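You operate a simulated robot arm through the tools that you are given. There is no shell and no other tool.

Carry out the task below with a simulated two-armed robot. There is one attempt and no reset: what you move stays moved.

Task
Jog section A's open holder 3 under the chute, to stand open there.
Fine: cam knob OUT and pin out for the jog; pin in and cam knob IN after.

The check looks at the end state, three seconds after you hand in, the way a careful person would. Anything else that was tipped, shoved, dropped, spilled or broken makes it a failure.

Robot
Two 7-joint arms with two-finger parallel grippers on one trunk that stands fixed in place. Base frame: the origin is at the foot of the trunk, x ahead of it, y to its left, z up. Readings come in m, degrees, newtons and seconds.
The left shoulder is at [0.07, 0.156, 1.105], the right one opposite. Payload 3.91 kg a hand.
The tool frame of a hand sits at the grasp point between the pads (the TCP): z along the fingers, y along the line on which they close. The tips reach 0.03 m beyond it. The gripper opens to 0.11 m. The fingers are 0.02 m wide and 0.01 m thick; the gripper's body (0.048 by 0.112 m) begins 0.055 m behind the TCP.
Orientation is that of the tool frame in the base frame, as a unit quaternion [w, x, y, z]. With the fingers straight down and closing along the base's y, the tool's x points along the base's -x, its y along +y and its z along -z.

Tools
- The arms move only by the tool send_rows. It takes "left_rows", "right_rows" or both (then of equal length, played together; a hand with none holds still); each is a list that holds one entry, the list of rows, each a list of 7 numbers: the shift along the tool's x, y, z in m, then the turn, a rotation vector about the tool's x, y, z in degrees, then the opening, from 0 (shut) to 1 (fully open). In form: [[[tx, ty, tz, rx, ry, rz, grip], ...]]. A call has 1 to 20 rows; each row shifts and turns the commanded pose from where the row before left it, along the tool's axes as they then stand. A row lasts 0.2 s, in which the tool goes at most 0.05 m and 8.6 degrees; a call with a longer step from one row to the next is refused whole, and so is a gripper value outside its range. A pose out of reach is approached as far as the arm can. The call stops where the force on the tool passes 90 N (or 10 N more than at its start, if that is more) or the arm is blocked; 0.2 s more then pass. Each finger travels about 0.108 m/s and halts on what it meets, pressing with about 30 N; the grip force reading is that of the motor and also rises with nothing between the fingers. The clock runs only during rows and for 0.2 s after the last one: add rows that do not move to give the fingers time. It gives the time, the measured TCP pose, the force on the tool (base axes), the opening and the grip force at its end, in the units of the frame above (readings bear some noise), with the torque about the TCP (base axes, N m) and any sound that the robot's microphone picked up.
- Cameras (640 x 400 px; columns grow to the right, rows downward): "scene" is now at [0.1324, 0.0423, 1.3611]; the picture's right is [0.46, -0.89, 0.00], its down [-0.27, -0.14, -0.95] and it looks along [0.84, 0.44, -0.30] (base axes); focal length 319 px, centre (320, 200). "left" rides on the left gripper at [0.072, -0.017, -0.103] in its tool frame; the picture's right is [0.23, 0.97, 0.00], its down [-0.76, 0.18, -0.62] and it looks along [-0.61, 0.14, 0.78] (tool axes); focal length 222 px, centre (320, 200). "right" rides on the right gripper at [0.072, 0.017, -0.103] in its tool frame; the picture's right is [-0.23, 0.97, 0.00], its down [-0.76, -0.18, -0.62] and it looks along [-0.61, -0.14, 0.78] (tool axes); focal length 222 px, centre (320, 200). There is no depth. A picture from a camera that has moved, and an enlarged one, comes with that camera's place and axes in the base frame and with its lens.
- grab_frame(camera): a new picture of that camera. The clock stands still meanwhile.
- move_column(by): slides the trunk up (or, below 0, down) by that many m; the arms and the scene camera ride with it, the base frame stays. It gives what a move gives, with no picture.
- head_to(pan, tilt): turns the head with the scene camera to pan (to the left, within 86 degrees either way) and tilt (down, from -29 to 69), counted from straight ahead of the robot. It gives what a move gives.
- close_up(camera, box): a new picture of the part [left, top, right, bottom] of that camera's present view, enlarged. The clock stands still meanwhile.
- sign_off(): hands the job in; it is judged then, once.

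Nothing tells you positions but the pictures and the camera data. Unless the task says otherwise, let go and move clear before handing in.

The tools are called after "Call:" as name(argument=value, ...) on one line, values as JSON. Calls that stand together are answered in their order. send_rows: Moves the arms, as the interface text tells. Its arguments: {"type":"object","properties":{"left_rows":{"type":"array"},"right_rows":{"type":"array"}},"required":[]} The other tools are called the same way: move_column (by) slides the trunk up or down; head_to (pan, tilt) turns the head that bears the scene camera; grab_frame (camera) takes a picture; close_up (camera, box) takes an enlarged picture of a part of a camera's view; sign_off () hands the job in.

At the start:

```text
time_s: 0.0
left_position: [0.3977, 0.5859, 1.2706]
left_orientation: [0.001, 0.0, 1.0, 0.0]
left_contact_force: [-0.4, 0.0, -0.4]
left_wrist_torque: [0.0, -0.02, 0.01]
left_grip_width: 0.1101
left_grasp_force: 0.1
right_position: [0.8459, 0.0902, 1.2872]
right_orientation: [0.0, 0.0, 1.0, 0.0]
right_contact_force: [-0.3, -1.2, -0.5]
right_wrist_torque: [-0.02, -0.01, -0.02]
right_grip_width: 0.1102
right_grasp_force: 0.1
trunk travel left (down, up): [-0.55, 0.39]
head pan, tilt: [27.7, 17.5]
```

scene: 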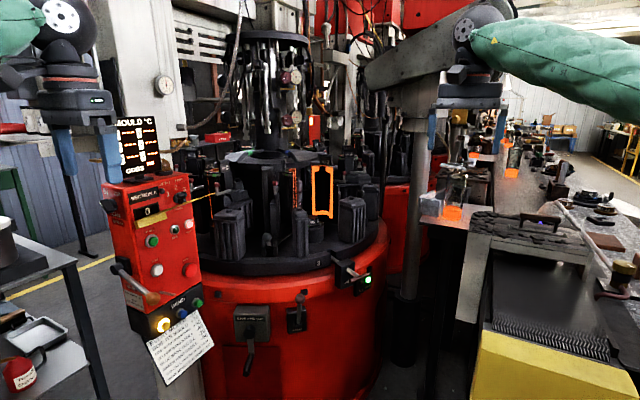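
right: 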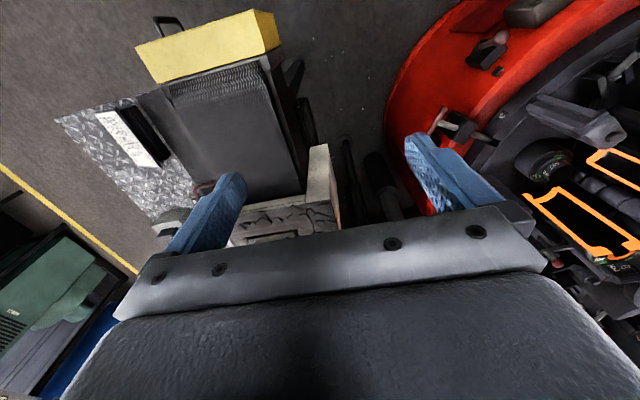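
left: 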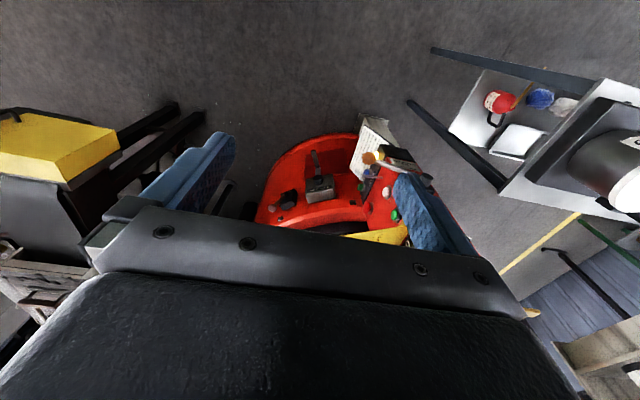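

I see a red rotary glass-forming machine with a dark table of mould holders, a control post with buttons and a note, and a lever box in front. I'll take closer looks at the panel, the note, the table and the controls before moving anything.

Call:
close_up(camera="scene", box=[90, 90, 230, 380])

Call:
close_up(camera="scene", box=[200, 130, 400, 280])

Call:
close_up(camera="scene", box=[200, 240, 400, 390])

Call:
close_up(camera="scene", box=[140, 290, 230, 390])

```text
1.38 times, centred on (160, 235) of scene
camera zoom: at [0.1324, 0.0423, 1.3611], right [0.46, -0.89, 0.0], down [-0.27, -0.14, -0.95], along [0.84, 0.44, -0.3], focal length 440 px, centre (541, 152)
```

zoom: 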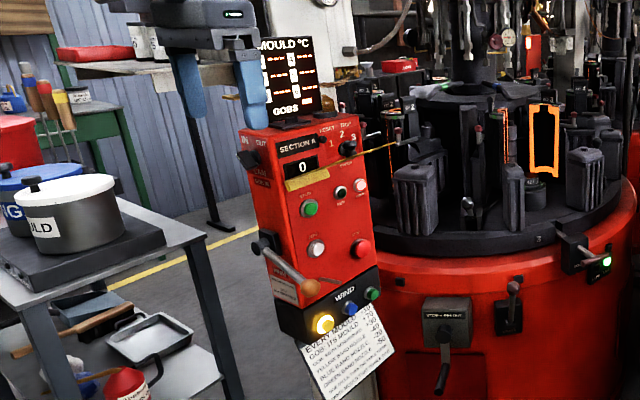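

```text
2.67 times, centred on (300, 205) of scene
camera zoom: at [0.1324, 0.0423, 1.3611], right [0.46, -0.89, 0.0], down [-0.27, -0.14, -0.95], along [0.84, 0.44, -0.3], focal length 850 px, centre (373, 187)
```

zoom: 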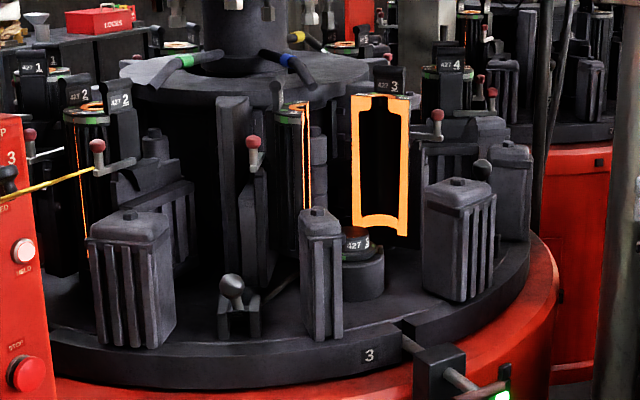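

```text
2.67 times, centred on (300, 315) of scene
camera zoom: at [0.1324, 0.0423, 1.3611], right [0.46, -0.89, 0.0], down [-0.27, -0.14, -0.95], along [0.84, 0.44, -0.3], focal length 850 px, centre (373, -107)
```

zoom: 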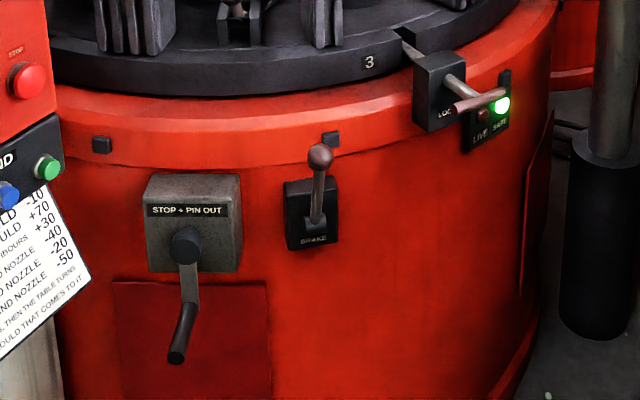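

```text
4.00 times, centred on (185, 340) of scene
camera zoom: at [0.1324, 0.0423, 1.3611], right [0.46, -0.89, 0.0], down [-0.27, -0.14, -0.95], along [0.84, 0.44, -0.3], focal length 1276 px, centre (860, -360)
```

zoom: 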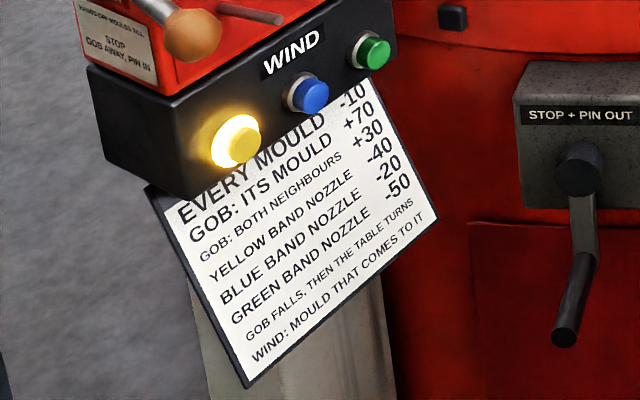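

There's a control post labelled SECTION A with several buttons, knobs and a lever, a hand crank ("STOP + PIN OUT"), a brake, and a lock pin with a SAFE/LIVE lamp. I'll zoom in on the panel and pin to read the labels.

Call:
close_up(camera="scene", box=[100, 165, 210, 235])

Call:
close_up(camera="scene", box=[100, 220, 210, 345])

Call:
close_up(camera="scene", box=[310, 240, 400, 300])

Call:
close_up(camera="scene", box=[100, 110, 170, 190])

Call:
close_up(camera="scene", box=[220, 20, 360, 180])

```text
5.71 times, centred on (155, 200) of scene
camera zoom: at [0.1324, 0.0423, 1.3611], right [0.46, -0.89, 0.0], down [-0.27, -0.14, -0.95], along [0.84, 0.44, -0.3], focal length 1822 px, centre (1263, 200)
```

zoom: 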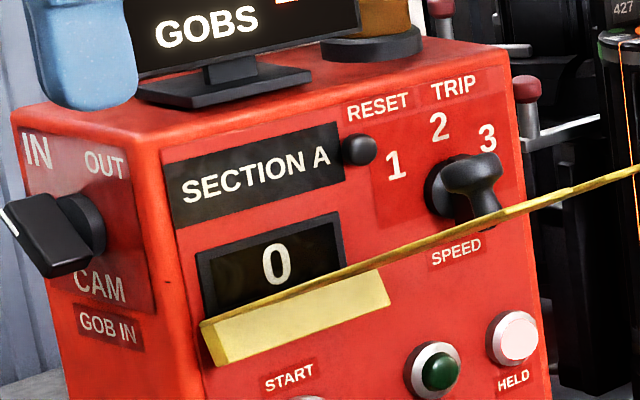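

```text
3.20 times, centred on (155, 282) of scene
camera zoom: at [0.1324, 0.0423, 1.3611], right [0.46, -0.89, 0.0], down [-0.27, -0.14, -0.95], along [0.84, 0.44, -0.3], focal length 1020 px, centre (848, -64)
```

zoom: 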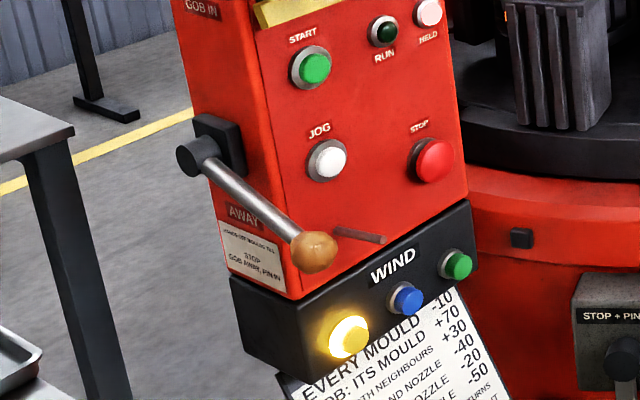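

```text
6.67 times, centred on (355, 270) of scene
camera zoom: at [0.1324, 0.0423, 1.3611], right [0.46, -0.89, 0.0], down [-0.27, -0.14, -0.95], along [0.84, 0.44, -0.3], focal length 2126 px, centre (87, -267)
```

zoom: 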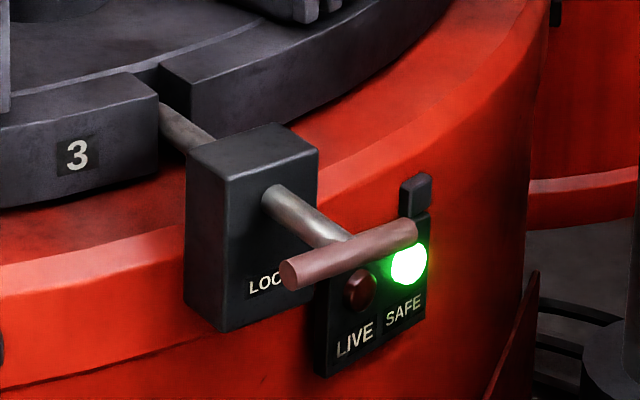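

```text
5.00 times, centred on (135, 150) of scene
camera zoom: at [0.1324, 0.0423, 1.3611], right [0.46, -0.89, 0.0], down [-0.27, -0.14, -0.95], along [0.84, 0.44, -0.3], focal length 1595 px, centre (1245, 450)
```

zoom: 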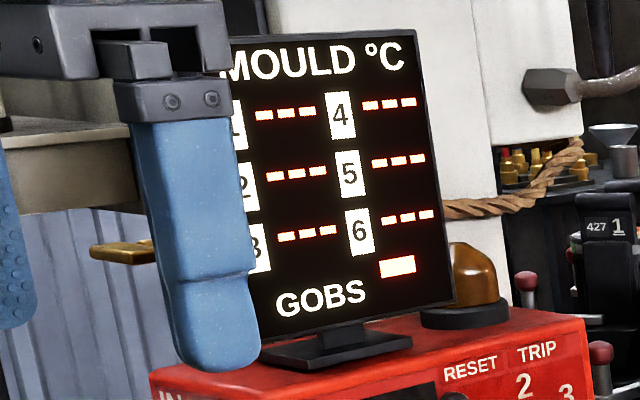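

```text
2.50 times, centred on (290, 100) of scene
camera zoom: at [0.1324, 0.0423, 1.3611], right [0.46, -0.89, 0.0], down [-0.27, -0.14, -0.95], along [0.84, 0.44, -0.3], focal length 797 px, centre (395, 450)
```

zoom: 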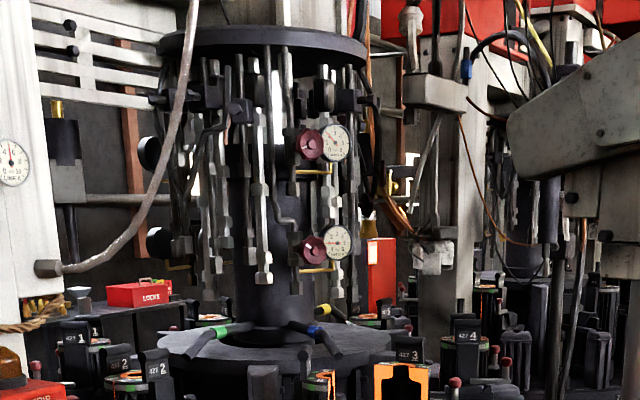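

The lock pin is in at slot "3", the lamp shows SAFE, the machine is stopped, and the gob lever is at AWAY. I need to find the chute, so I'll pan the head around.

Call:
head_to(pan=45, tilt=15)

Call:
grab_frame(camera="scene")

Call:
head_to(pan=15, tilt=10)

Call:
grab_frame(camera="scene")

Call:
head_to(pan=-15, tilt=15)

Call:
grab_frame(camera="scene")

Call:
head_to(pan=25, tilt=-15)

Call:
grab_frame(camera="scene")

```text
time_s: 0.8
left_position: [0.398, 0.5852, 1.2701]
left_orientation: [0.0, 0.0, 1.0, 0.0]
left_contact_force: [-0.3, 0.3, 0.2]
left_wrist_torque: [-0.04, -0.01, 0.0]
left_grip_width: 0.1098
left_grasp_force: 0.1
right_position: [0.8453, 0.0895, 1.287]
right_orientation: [0.0, 0.001, 1.0, 0.0]
right_contact_force: [-0.9, -1.8, 0.6]
right_wrist_torque: [0.02, 0.02, -0.02]
right_grip_width: 0.11
right_grasp_force: 0.1
trunk travel left (down, up): [-0.55, 0.39]
head pan, tilt: [45.0, 15.0]
```

```text
taken
camera scene: at [0.1158, 0.0649, 1.3651], right [0.71, -0.71, 0.0], down [-0.18, -0.18, -0.97], along [0.68, 0.68, -0.26], focal length 319 px, centre (320, 200)
```

scene: 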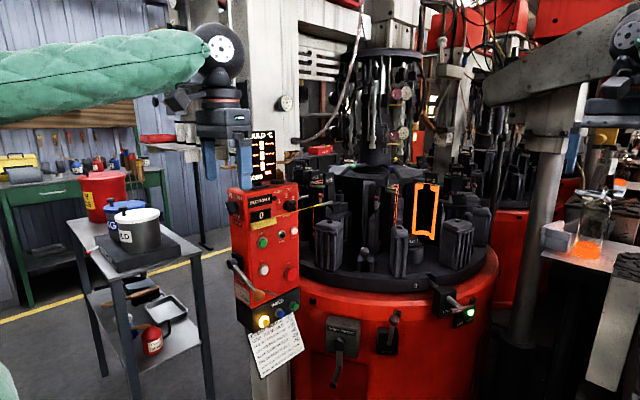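

```text
time_s: 1.8
left_position: [0.3985, 0.5865, 1.2704]
left_orientation: [0.0, 0.0, 1.0, 0.0]
left_contact_force: [0.0, 1.0, 0.0]
left_wrist_torque: [-0.01, -0.02, 0.03]
left_grip_width: 0.1098
left_grasp_force: 0.1
right_position: [0.8461, 0.091, 1.2872]
right_orientation: [0.0, 0.001, 1.0, 0.0]
right_contact_force: [-0.7, 0.2, 0.3]
right_wrist_torque: [-0.01, 0.01, 0.01]
right_grip_width: 0.1099
right_grasp_force: 0.0
trunk travel left (down, up): [-0.55, 0.39]
head pan, tilt: [15.0, 10.0]
```

```text
taken
camera scene: at [0.1395, 0.0231, 1.3732], right [0.26, -0.97, 0.0], down [-0.17, -0.05, -0.98], along [0.95, 0.26, -0.17], focal length 319 px, centre (320, 200)
```

scene: 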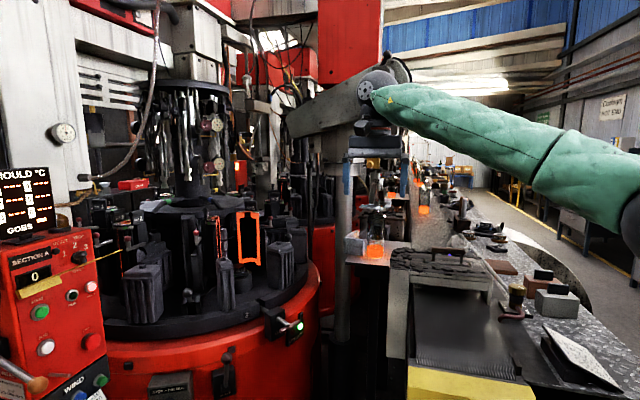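

```text
time_s: 2.7
left_position: [0.3991, 0.5845, 1.2722]
left_orientation: [-0.001, 0.0, 1.0, -0.001]
left_contact_force: [0.6, 0.5, -0.3]
left_wrist_torque: [0.03, 0.01, -0.01]
left_grip_width: 0.11
left_grasp_force: 0.1
right_position: [0.8458, 0.0904, 1.2879]
right_orientation: [0.0, -0.001, 1.0, 0.0]
right_contact_force: [-0.6, -0.6, -0.7]
right_wrist_torque: [0.03, -0.02, 0.03]
right_grip_width: 0.1102
right_grasp_force: 0.1
trunk travel left (down, up): [-0.55, 0.39]
head pan, tilt: [-15.0, 15.0]
```

```text
taken
camera scene: at [0.1399, -0.0251, 1.3651], right [-0.26, -0.97, 0.0], down [-0.25, 0.07, -0.97], along [0.93, -0.25, -0.26], focal length 319 px, centre (320, 200)
```

scene: 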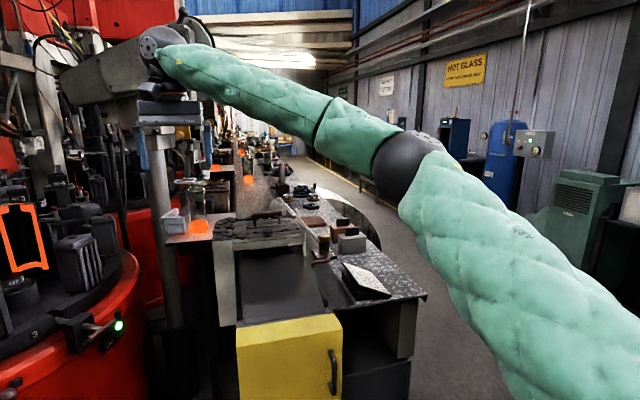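

```text
time_s: 3.8
left_position: [0.398, 0.5862, 1.2702]
left_orientation: [0.0, 0.0, 1.0, -0.001]
left_contact_force: [-0.1, -0.5, -0.5]
left_wrist_torque: [0.01, -0.01, 0.03]
left_grip_width: 0.1098
left_grasp_force: 0.0
right_position: [0.8455, 0.09, 1.2873]
right_orientation: [0.0, 0.0, 1.0, 0.0]
right_contact_force: [-0.5, 0.6, 0.6]
right_wrist_torque: [-0.01, 0.02, 0.01]
right_grip_width: 0.11
right_grasp_force: 0.1
trunk travel left (down, up): [-0.55, 0.39]
head pan, tilt: [25.0, -15.0]
```

```text
taken
camera scene: at [0.1227, 0.0329, 1.4116], right [0.42, -0.91, 0.0], down [0.23, 0.11, -0.97], along [0.88, 0.41, 0.26], focal length 319 px, centre (320, 200)
```

scene: 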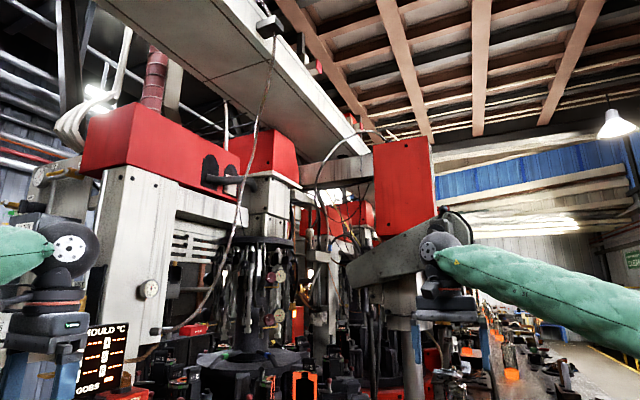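

The table with six holders sits around x≈1.2, y≈0.5, and the lock pin around [1.02, 0.35, 0.82]. I still need to find the chute, so I'll zoom in on the machine's upper structure.

Call:
close_up(camera="scene", box=[180, 170, 340, 270])

Call:
close_up(camera="scene", box=[160, 270, 340, 400])

Call:
close_up(camera="scene", box=[300, 220, 440, 400])

Call:
close_up(camera="scene", box=[60, 230, 220, 400])

Call:
head_to(pan=30, tilt=5)

Call:
grab_frame(camera="scene")

Call:
close_up(camera="scene", box=[200, 100, 420, 240])

Call:
close_up(camera="scene", box=[200, 180, 380, 300])

```text
4.00 times, centred on (260, 220) of scene
camera zoom: at [0.1227, 0.0329, 1.4116], right [0.42, -0.91, 0.0], down [0.23, 0.11, -0.97], along [0.88, 0.41, 0.26], focal length 1276 px, centre (560, 120)
```

zoom: 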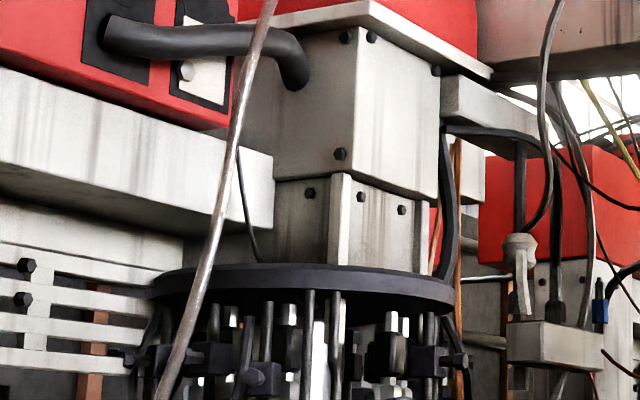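

```text
3.08 times, centred on (250, 335) of scene
camera zoom: at [0.1227, 0.0329, 1.4116], right [0.42, -0.91, 0.0], down [0.23, 0.11, -0.97], along [0.88, 0.41, 0.26], focal length 981 px, centre (535, -215)
```

zoom: 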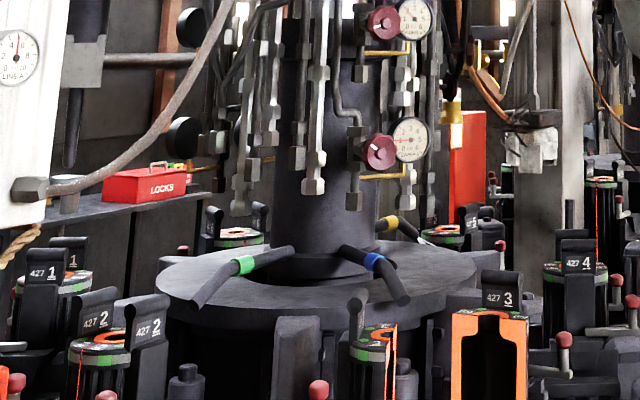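

```text
2.22 times, centred on (370, 310) of scene
camera zoom: at [0.1227, 0.0329, 1.4116], right [0.42, -0.91, 0.0], down [0.23, 0.11, -0.97], along [0.88, 0.41, 0.26], focal length 709 px, centre (209, -44)
```

zoom: 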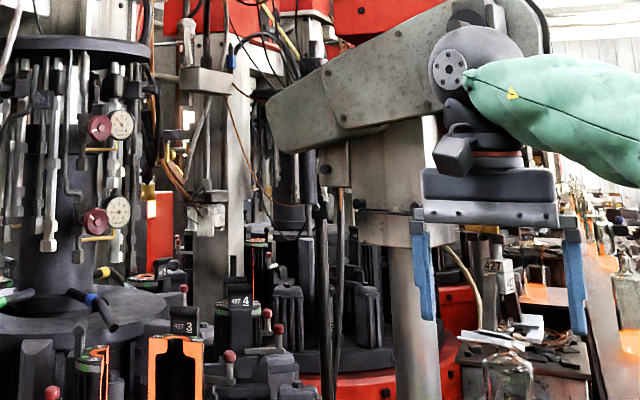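

```text
2.35 times, centred on (140, 315) of scene
camera zoom: at [0.1227, 0.0329, 1.4116], right [0.42, -0.91, 0.0], down [0.23, 0.11, -0.97], along [0.88, 0.41, 0.26], focal length 750 px, centre (744, -71)
```

zoom: 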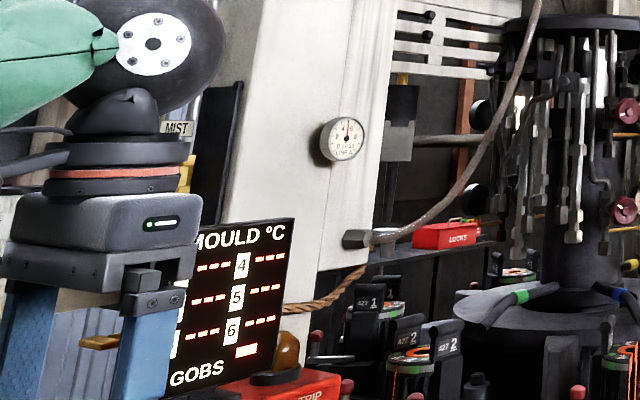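

```text
time_s: 4.6
left_position: [0.3985, 0.5849, 1.2701]
left_orientation: [-0.001, 0.0, 1.0, -0.001]
left_contact_force: [0.3, -0.8, -0.1]
left_wrist_torque: [-0.02, -0.01, 0.02]
left_grip_width: 0.11
left_grasp_force: 0.0
right_position: [0.8473, 0.0901, 1.2877]
right_orientation: [0.0, 0.001, 1.0, 0.0]
right_contact_force: [0.6, -0.9, 0.8]
right_wrist_torque: [0.0, -0.03, -0.03]
right_grip_width: 0.1098
right_grasp_force: 0.0
trunk travel left (down, up): [-0.55, 0.39]
head pan, tilt: [30.0, 5.0]
```

```text
taken
camera scene: at [0.1292, 0.0449, 1.3814], right [0.5, -0.87, 0.0], down [-0.08, -0.04, -1.0], along [0.86, 0.5, -0.09], focal length 319 px, centre (320, 200)
```

scene: 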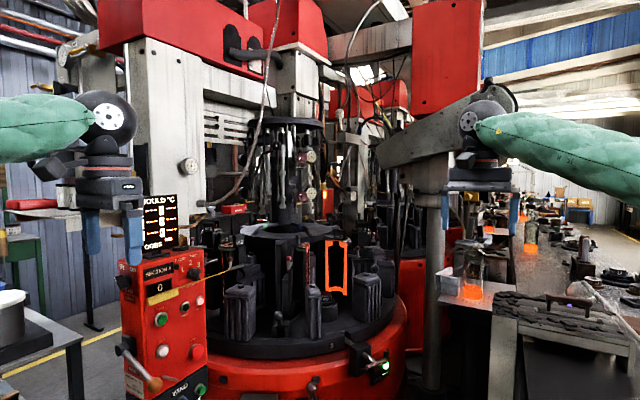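

```text
2.86 times, centred on (310, 170) of scene
camera zoom: at [0.1292, 0.0449, 1.3814], right [0.5, -0.87, 0.0], down [-0.08, -0.04, -1.0], along [0.86, 0.5, -0.09], focal length 911 px, centre (349, 286)
```

zoom: 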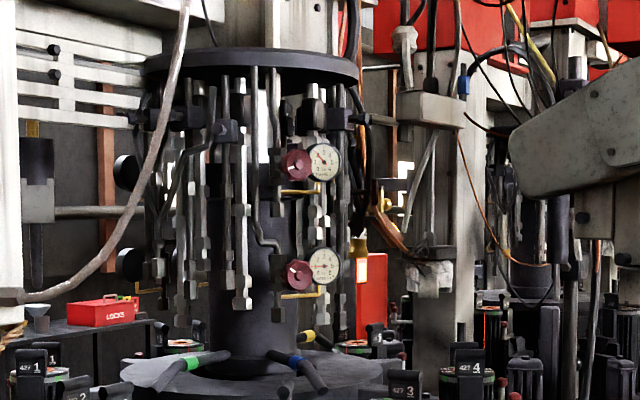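

```text
3.33 times, centred on (290, 240) of scene
camera zoom: at [0.1292, 0.0449, 1.3814], right [0.5, -0.87, 0.0], down [-0.08, -0.04, -1.0], along [0.86, 0.5, -0.09], focal length 1063 px, centre (420, 67)
```

zoom: 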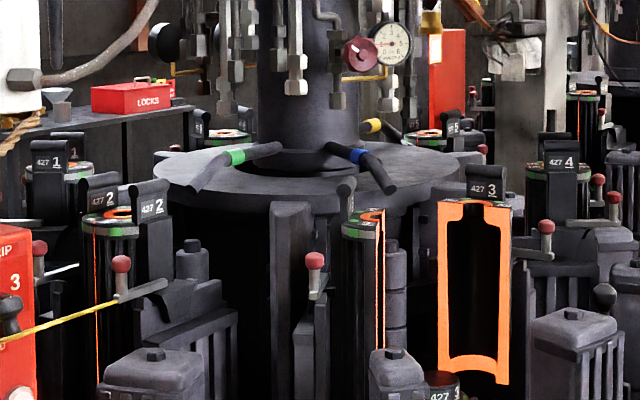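

Six numbered holders ring the central column. There's a copper-coloured curved piece behind the column that might be the chute, so I'll zoom in on that and other candidates.

Call:
close_up(camera="scene", box=[310, 130, 390, 210])

Call:
close_up(camera="scene", box=[180, 130, 260, 230])

Call:
close_up(camera="scene", box=[370, 130, 450, 280])

Call:
grab_frame(camera="right")

Call:
grab_frame(camera="left")

```text
5.00 times, centred on (350, 170) of scene
camera zoom: at [0.1292, 0.0449, 1.3814], right [0.5, -0.87, 0.0], down [-0.08, -0.04, -1.0], along [0.86, 0.5, -0.09], focal length 1595 px, centre (170, 350)
```

zoom: 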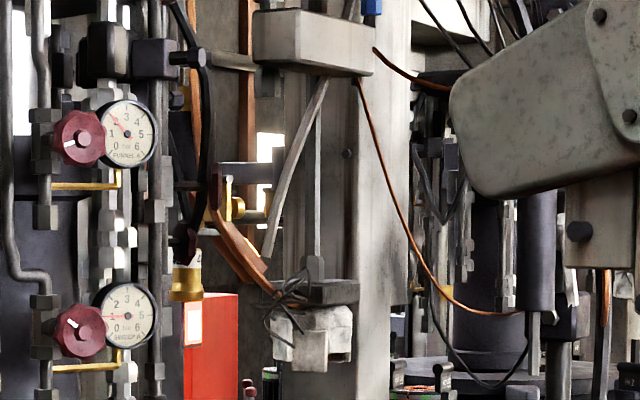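

```text
4.00 times, centred on (220, 180) of scene
camera zoom: at [0.1292, 0.0449, 1.3814], right [0.5, -0.87, 0.0], down [-0.08, -0.04, -1.0], along [0.86, 0.5, -0.09], focal length 1276 px, centre (720, 280)
```

zoom: 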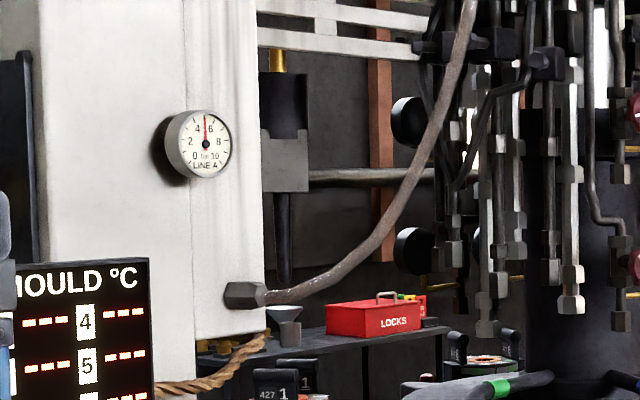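

```text
2.67 times, centred on (410, 205) of scene
camera zoom: at [0.1292, 0.0449, 1.3814], right [0.5, -0.87, 0.0], down [-0.08, -0.04, -1.0], along [0.86, 0.5, -0.09], focal length 850 px, centre (80, 187)
```

zoom: 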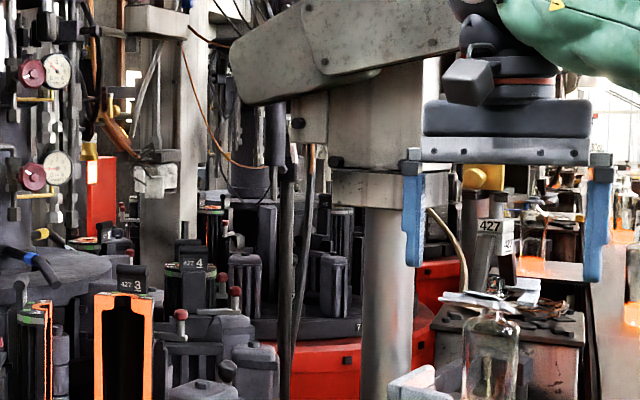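

```text
taken
camera right: at [0.7736, 0.1072, 1.3906], right [0.23, 0.97, 0.0], down [0.76, -0.18, 0.62], along [0.61, -0.14, -0.78], focal length 222 px, centre (320, 200)
```

right: 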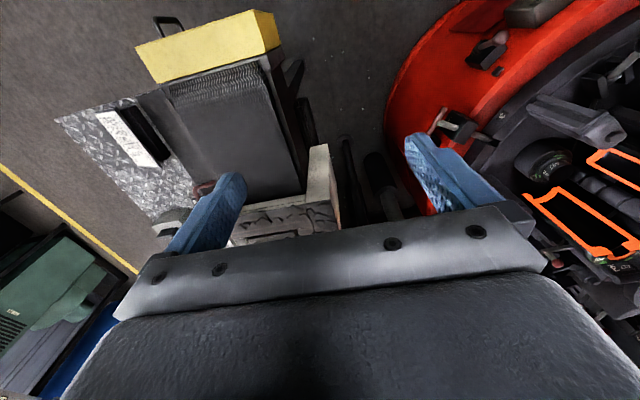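

```text
taken
camera left: at [0.3261, 0.5684, 1.3736], right [-0.23, 0.97, 0.0], down [0.76, 0.18, 0.62], along [0.61, 0.14, -0.78], focal length 222 px, centre (320, 200)
```

left: 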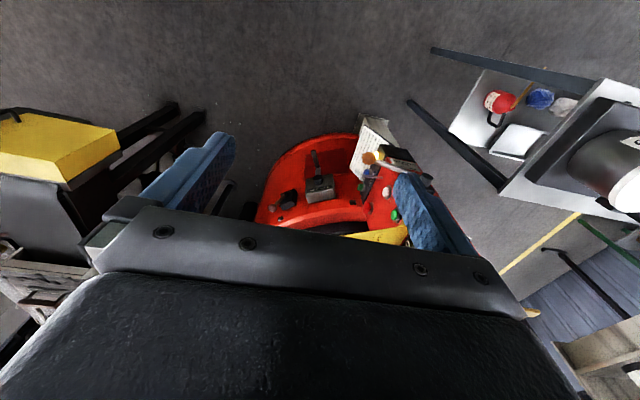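

The chute isn't clearly identified yet. I'll draw the right hand back from the overhead beam, then raise the trunk for a view from above.

Call:
send_rows(right_rows=[[[0.04, -0.02, 0, 0, 0, 0, 1], [0.04, -0.02, 0, 0, 0, 0, 1], [0.04, -0.02, 0, 0, 0, 0, 1], [0.04, -0.02, 0, 0, 0, 0, 1], [0.04, -0.02, 0, 0, 0, 0, 1], [0.04, -0.02, 0, 0, 0, 0, 1]]])

Call:
grab_frame(camera="scene")

```text
time_s: 6.0
left_position: [0.3967, 0.5851, 1.272]
left_orientation: [0.001, 0.0, 1.0, 0.001]
left_contact_force: [-0.1, -0.5, 0.4]
left_wrist_torque: [0.0, 0.02, 0.01]
left_grip_width: 0.11
left_grasp_force: 0.2
right_position: [0.6044, -0.0308, 1.2878]
right_orientation: [-0.001, 0.0, 1.0, 0.001]
right_contact_force: [-0.6, -0.2, 0.4]
right_wrist_torque: [0.01, -0.03, -0.01]
right_grip_width: 0.1099
right_grasp_force: 0.0
trunk travel left (down, up): [-0.55, 0.39]
head pan, tilt: [30.0, 5.0]
```

```text
taken
camera scene: at [0.1279, 0.0434, 1.3816], right [0.5, -0.87, 0.0], down [-0.07, -0.04, -1.0], along [0.86, 0.5, -0.09], focal length 319 px, centre (320, 200)
```

scene: 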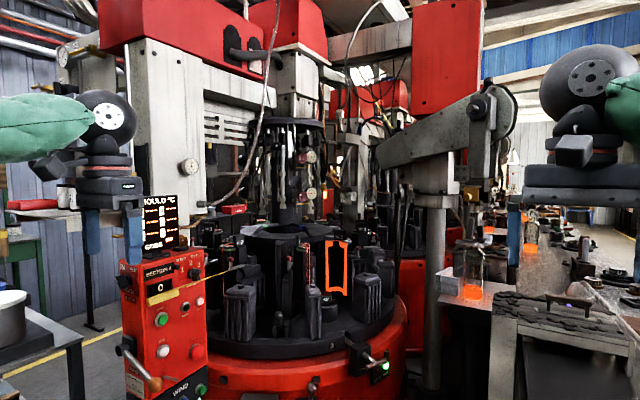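

The right hand is clear. Now I'll raise the trunk and look down on the table.

Call:
move_column(by=0.3)

Call:
head_to(pan=25, tilt=25)

Call:
grab_frame(camera="scene")

Call:
close_up(camera="scene", box=[200, 120, 420, 260])

Call:
close_up(camera="scene", box=[300, 20, 460, 140])

```text
time_s: 9.0
left_position: [0.3983, 0.5862, 1.5707]
left_orientation: [0.0, 0.0, 1.0, 0.0]
left_contact_force: [0.8, -0.3, 0.2]
left_wrist_torque: [0.02, 0.01, 0.0]
left_grip_width: 0.11
left_grasp_force: 0.0
right_position: [0.606, -0.0286, 1.5869]
right_orientation: [0.0, 0.001, 1.0, 0.0]
right_contact_force: [-1.1, 0.0, -0.9]
right_wrist_torque: [0.02, -0.02, -0.04]
right_grip_width: 0.1101
right_grasp_force: 0.1
trunk travel left (down, up): [-0.85, 0.09]
head pan, tilt: [30.0, 5.0]
```

```text
time_s: 9.8
left_position: [0.3988, 0.585, 1.5706]
left_orientation: [0.0, 0.0, 1.0, 0.001]
left_contact_force: [0.2, 0.0, 0.2]
left_wrist_torque: [0.01, 0.01, 0.0]
left_grip_width: 0.1099
left_grasp_force: 0.0
right_position: [0.6069, -0.0291, 1.5862]
right_orientation: [0.0, 0.0, 1.0, 0.0]
right_contact_force: [0.2, 0.1, 0.5]
right_wrist_torque: [0.01, 0.01, -0.02]
right_grip_width: 0.1098
right_grasp_force: 0.0
trunk travel left (down, up): [-0.85, 0.09]
head pan, tilt: [25.0, 25.0]
```

```text
taken
camera scene: at [0.1332, 0.0379, 1.649], right [0.42, -0.91, 0.0], down [-0.38, -0.18, -0.91], along [0.82, 0.38, -0.42], focal length 319 px, centre (320, 200)
```

scene: 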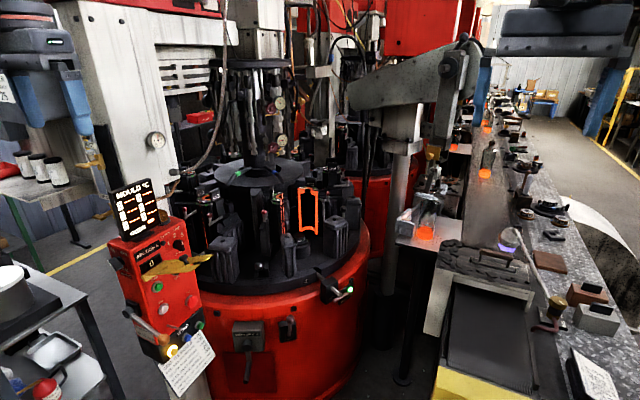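

```text
2.86 times, centred on (310, 190) of scene
camera zoom: at [0.1332, 0.0379, 1.649], right [0.42, -0.91, 0.0], down [-0.38, -0.18, -0.91], along [0.82, 0.38, -0.42], focal length 911 px, centre (349, 229)
```

zoom: 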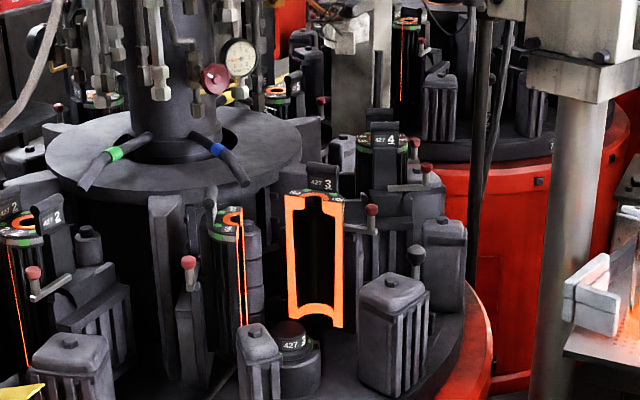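

```text
3.33 times, centred on (380, 80) of scene
camera zoom: at [0.1332, 0.0379, 1.649], right [0.42, -0.91, 0.0], down [-0.38, -0.18, -0.91], along [0.82, 0.38, -0.42], focal length 1063 px, centre (120, 600)
```

zoom: 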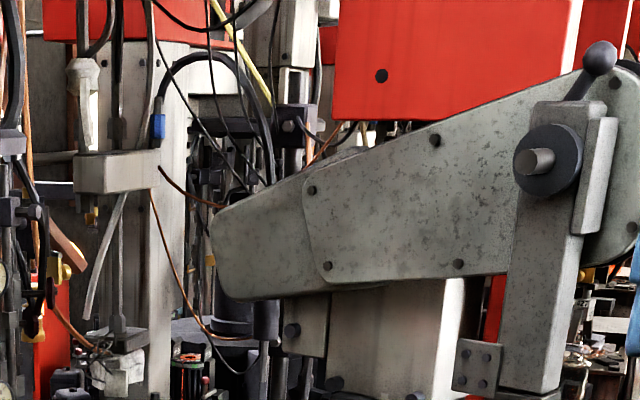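

From above the table layout is clearer: holder 3 is open at the front, holder 4 right, 2 left. I'll zoom in further on the copper trough and the region left and behind the column.

Call:
close_up(camera="scene", box=[270, 70, 350, 150])

Call:
close_up(camera="scene", box=[150, 60, 290, 170])

Call:
close_up(camera="scene", box=[90, 180, 230, 300])

Call:
close_up(camera="scene", box=[330, 90, 450, 190])

```text
5.00 times, centred on (310, 110) of scene
camera zoom: at [0.1332, 0.0379, 1.649], right [0.42, -0.91, 0.0], down [-0.38, -0.18, -0.91], along [0.82, 0.38, -0.42], focal length 1595 px, centre (370, 650)
```

zoom: 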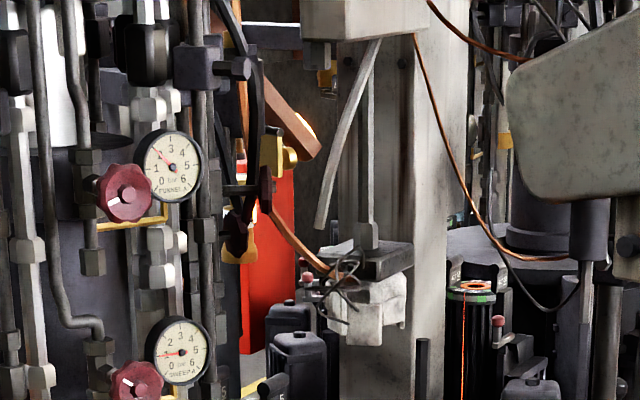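

```text
3.64 times, centred on (220, 115) of scene
camera zoom: at [0.1332, 0.0379, 1.649], right [0.42, -0.91, 0.0], down [-0.38, -0.18, -0.91], along [0.82, 0.38, -0.42], focal length 1160 px, centre (684, 509)
```

zoom: 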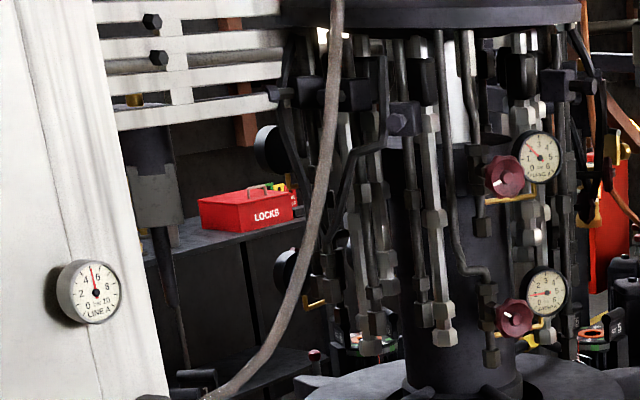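

```text
3.33 times, centred on (160, 240) of scene
camera zoom: at [0.1332, 0.0379, 1.649], right [0.42, -0.91, 0.0], down [-0.38, -0.18, -0.91], along [0.82, 0.38, -0.42], focal length 1063 px, centre (853, 67)
```

zoom: 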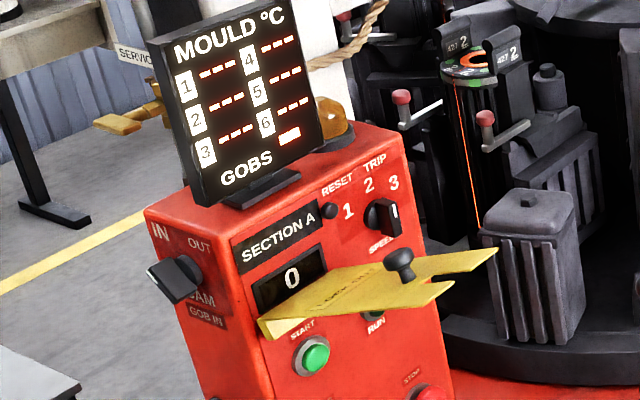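

```text
4.00 times, centred on (390, 140) of scene
camera zoom: at [0.1332, 0.0379, 1.649], right [0.42, -0.91, 0.0], down [-0.38, -0.18, -0.91], along [0.82, 0.38, -0.42], focal length 1276 px, centre (40, 440)
```

zoom: 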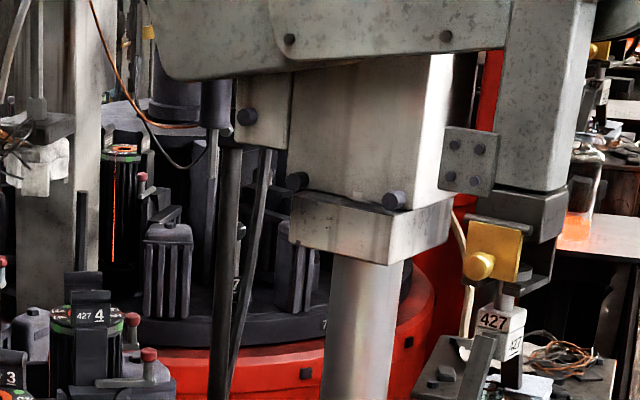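

There's a yellow plate with lettering jutting out of the panel above the START button, so I'll read it. I'll also pan further to look for the chute near the far left of the machine.

Call:
close_up(camera="scene", box=[140, 235, 220, 290])

Call:
close_up(camera="scene", box=[110, 220, 170, 280])

Call:
close_up(camera="scene", box=[110, 300, 220, 400])

Call:
head_to(pan=25, tilt=0)

Call:
grab_frame(camera="scene")

Call:
close_up(camera="scene", box=[200, 180, 460, 360])

```text
7.27 times, centred on (180, 262) of scene
camera zoom: at [0.1332, 0.0379, 1.649], right [0.42, -0.91, 0.0], down [-0.38, -0.18, -0.91], along [0.82, 0.38, -0.42], focal length 2319 px, centre (1338, -254)
```

zoom: 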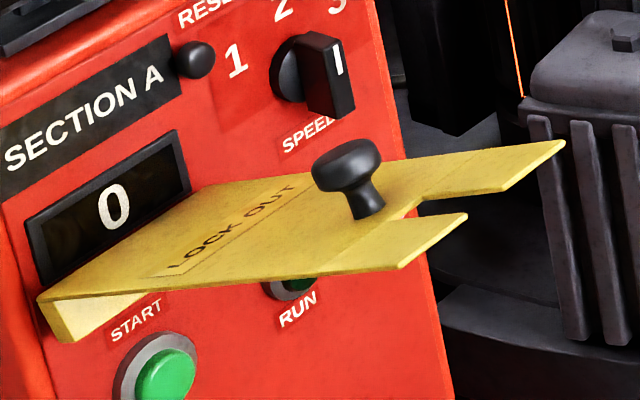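

```text
6.67 times, centred on (140, 250) of scene
camera zoom: at [0.1332, 0.0379, 1.649], right [0.42, -0.91, 0.0], down [-0.38, -0.18, -0.91], along [0.82, 0.38, -0.42], focal length 2126 px, centre (1520, -133)
```

zoom: 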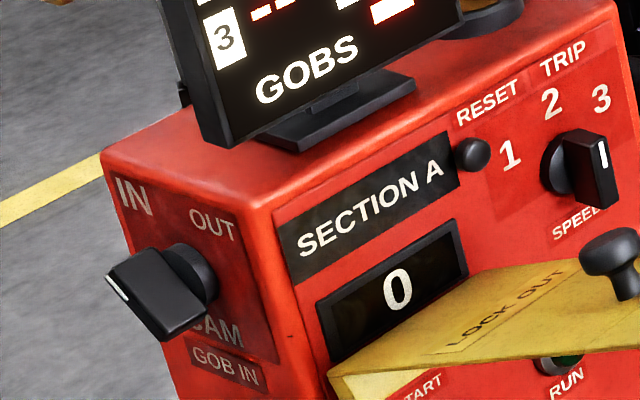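

```text
4.00 times, centred on (165, 350) of scene
camera zoom: at [0.1332, 0.0379, 1.649], right [0.42, -0.91, 0.0], down [-0.38, -0.18, -0.91], along [0.82, 0.38, -0.42], focal length 1276 px, centre (940, -400)
```

zoom: 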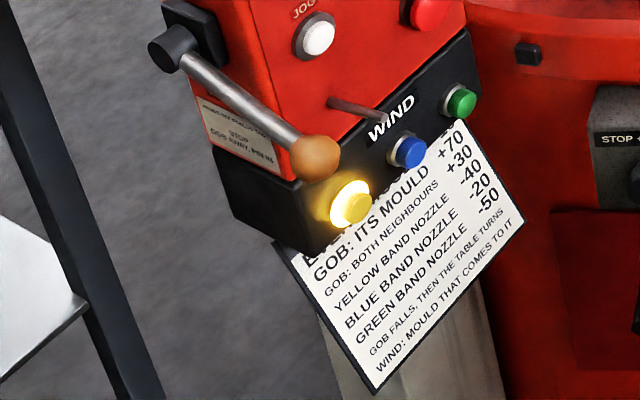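

```text
time_s: 10.7
left_position: [0.3988, 0.5854, 1.5701]
left_orientation: [0.0, 0.001, 1.0, 0.0]
left_contact_force: [-0.4, 0.5, -0.3]
left_wrist_torque: [-0.01, -0.02, 0.0]
left_grip_width: 0.1102
left_grasp_force: 0.1
right_position: [0.6063, -0.0282, 1.5879]
right_orientation: [0.001, 0.0, 1.0, 0.0]
right_contact_force: [-0.6, -0.2, -0.5]
right_wrist_torque: [-0.01, 0.03, -0.02]
right_grip_width: 0.1099
right_grasp_force: 0.1
trunk travel left (down, up): [-0.85, 0.09]
head pan, tilt: [25.0, 0.0]
```

```text
taken
camera scene: at [0.1313, 0.037, 1.6892], right [0.42, -0.91, 0.0], down [0.0, 0.0, -1.0], along [0.91, 0.42, 0.0], focal length 319 px, centre (320, 200)
```

scene: 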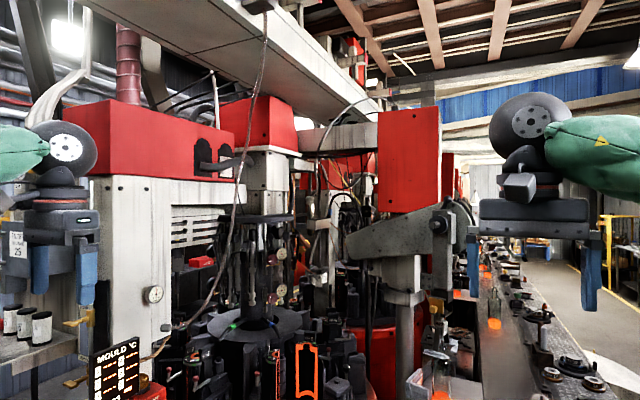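

```text
2.22 times, centred on (330, 270) of scene
camera zoom: at [0.1313, 0.037, 1.6892], right [0.42, -0.91, 0.0], down [0.0, 0.0, -1.0], along [0.91, 0.42, 0.0], focal length 709 px, centre (298, 44)
```

zoom: 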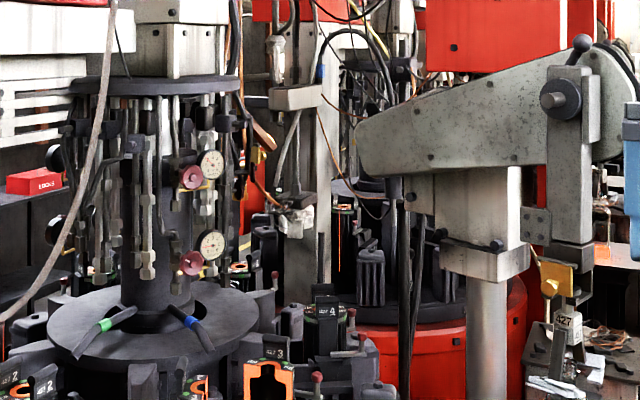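

The cam knob points to IN, the gob lever is at AWAY, the speed knob points to 3, and the yellow LOCK OUT flap is raised. The copper trough looks to be at the far side of the table, so I'll zoom hard on it and other spots over the table.

Call:
close_up(camera="scene", box=[285, 200, 345, 280])

Call:
close_up(camera="scene", box=[180, 200, 300, 320])

Call:
close_up(camera="scene", box=[300, 100, 380, 220])

Call:
close_up(camera="scene", box=[150, 90, 320, 220])

```text
5.00 times, centred on (315, 240) of scene
camera zoom: at [0.1313, 0.037, 1.6892], right [0.42, -0.91, 0.0], down [0.0, 0.0, -1.0], along [0.91, 0.42, 0.0], focal length 1595 px, centre (345, 0)
```

zoom: 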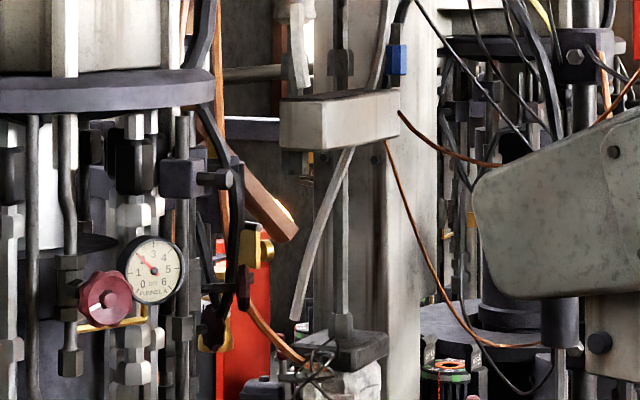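

```text
3.33 times, centred on (240, 260) of scene
camera zoom: at [0.1313, 0.037, 1.6892], right [0.42, -0.91, 0.0], down [0.0, 0.0, -1.0], along [0.91, 0.42, 0.0], focal length 1063 px, centre (587, 0)
```

zoom: 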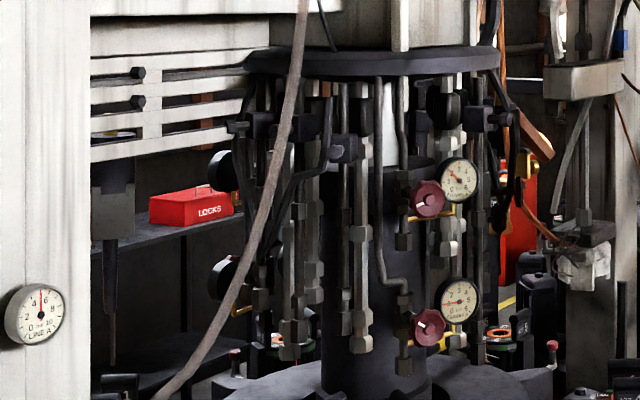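

```text
3.33 times, centred on (340, 160) of scene
camera zoom: at [0.1313, 0.037, 1.6892], right [0.42, -0.91, 0.0], down [0.0, 0.0, -1.0], along [0.91, 0.42, 0.0], focal length 1063 px, centre (253, 333)
```

zoom: 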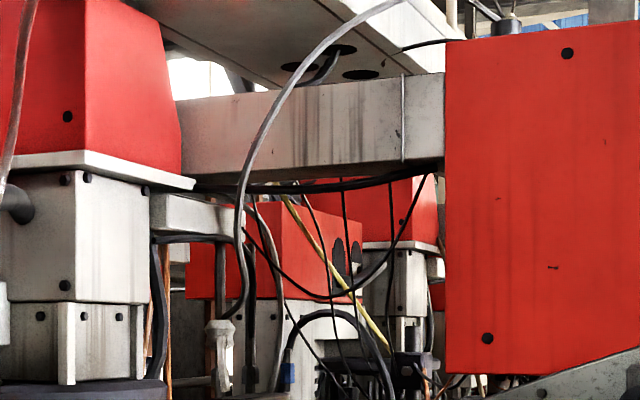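

```text
3.08 times, centred on (235, 155) of scene
camera zoom: at [0.1313, 0.037, 1.6892], right [0.42, -0.91, 0.0], down [0.0, 0.0, -1.0], along [0.91, 0.42, 0.0], focal length 981 px, centre (582, 338)
```

zoom: 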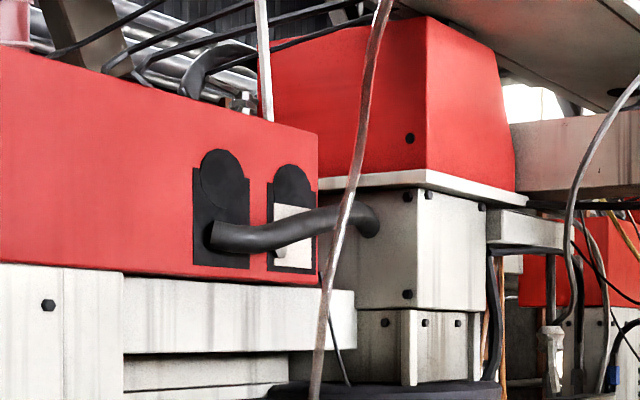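

I've placed the table centre near [1.32, 0.92] and holder 3 near [1.18, 0.61]. There's also a dark tapered tube over the left-back station, so I'll zoom in on that and raise the trunk a bit more.

Call:
move_column(by=0.08)

Call:
head_to(pan=45, tilt=20)

Call:
grab_frame(camera="scene")

Call:
close_up(camera="scene", box=[280, 90, 400, 210])

Call:
close_up(camera="scene", box=[380, 70, 460, 170])

Call:
close_up(camera="scene", box=[280, 150, 440, 270])

```text
time_s: 11.9
left_position: [0.3987, 0.5859, 1.6512]
left_orientation: [-0.001, 0.001, 1.0, 0.0]
left_contact_force: [0.5, 1.3, 0.5]
left_wrist_torque: [0.02, -0.03, -0.01]
left_grip_width: 0.11
left_grasp_force: 0.1
right_position: [0.606, -0.0292, 1.6676]
right_orientation: [0.0, 0.001, 1.0, 0.001]
right_contact_force: [0.2, -0.1, -0.1]
right_wrist_torque: [-0.02, -0.01, -0.03]
right_grip_width: 0.1102
right_grasp_force: 0.0
trunk travel left (down, up): [-0.93, 0.01]
head pan, tilt: [25.0, 0.0]
```

```text
time_s: 12.7
left_position: [0.3987, 0.5842, 1.6509]
left_orientation: [0.0, 0.0, 1.0, 0.0]
left_contact_force: [-0.3, -0.1, 0.5]
left_wrist_torque: [-0.01, 0.02, -0.01]
left_grip_width: 0.1104
left_grasp_force: 0.1
right_position: [0.6062, -0.0279, 1.6671]
right_orientation: [0.0, 0.0, 1.0, 0.001]
right_contact_force: [0.5, 0.1, 0.6]
right_wrist_torque: [-0.01, 0.01, -0.03]
right_grip_width: 0.11
right_grasp_force: 0.2
trunk travel left (down, up): [-0.93, 0.01]
head pan, tilt: [45.0, 20.0]
```

```text
taken
camera scene: at [0.1158, 0.0648, 1.737], right [0.71, -0.71, 0.0], down [-0.24, -0.24, -0.94], along [0.67, 0.66, -0.34], focal length 319 px, centre (320, 200)
```

scene: 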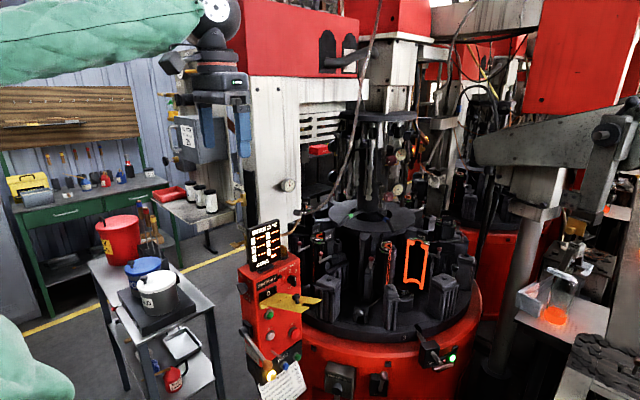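

```text
3.33 times, centred on (340, 150) of scene
camera zoom: at [0.1158, 0.0648, 1.737], right [0.71, -0.71, 0.0], down [-0.24, -0.24, -0.94], along [0.67, 0.66, -0.34], focal length 1063 px, centre (253, 367)
```

zoom: 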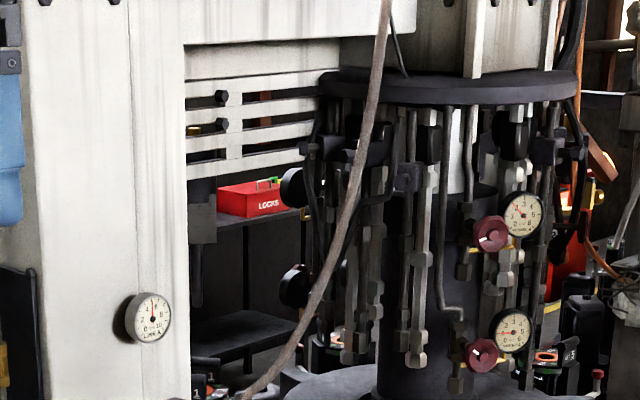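

```text
4.00 times, centred on (420, 120) of scene
camera zoom: at [0.1158, 0.0648, 1.737], right [0.71, -0.71, 0.0], down [-0.24, -0.24, -0.94], along [0.67, 0.66, -0.34], focal length 1276 px, centre (-80, 520)
```

zoom: 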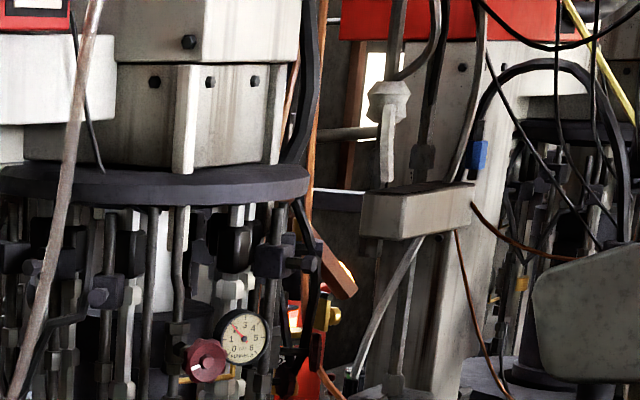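

```text
3.33 times, centred on (360, 210) of scene
camera zoom: at [0.1158, 0.0648, 1.737], right [0.71, -0.71, 0.0], down [-0.24, -0.24, -0.94], along [0.67, 0.66, -0.34], focal length 1063 px, centre (187, 167)
```

zoom: 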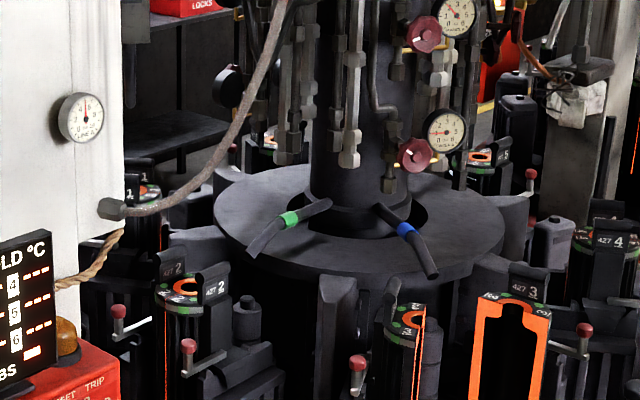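

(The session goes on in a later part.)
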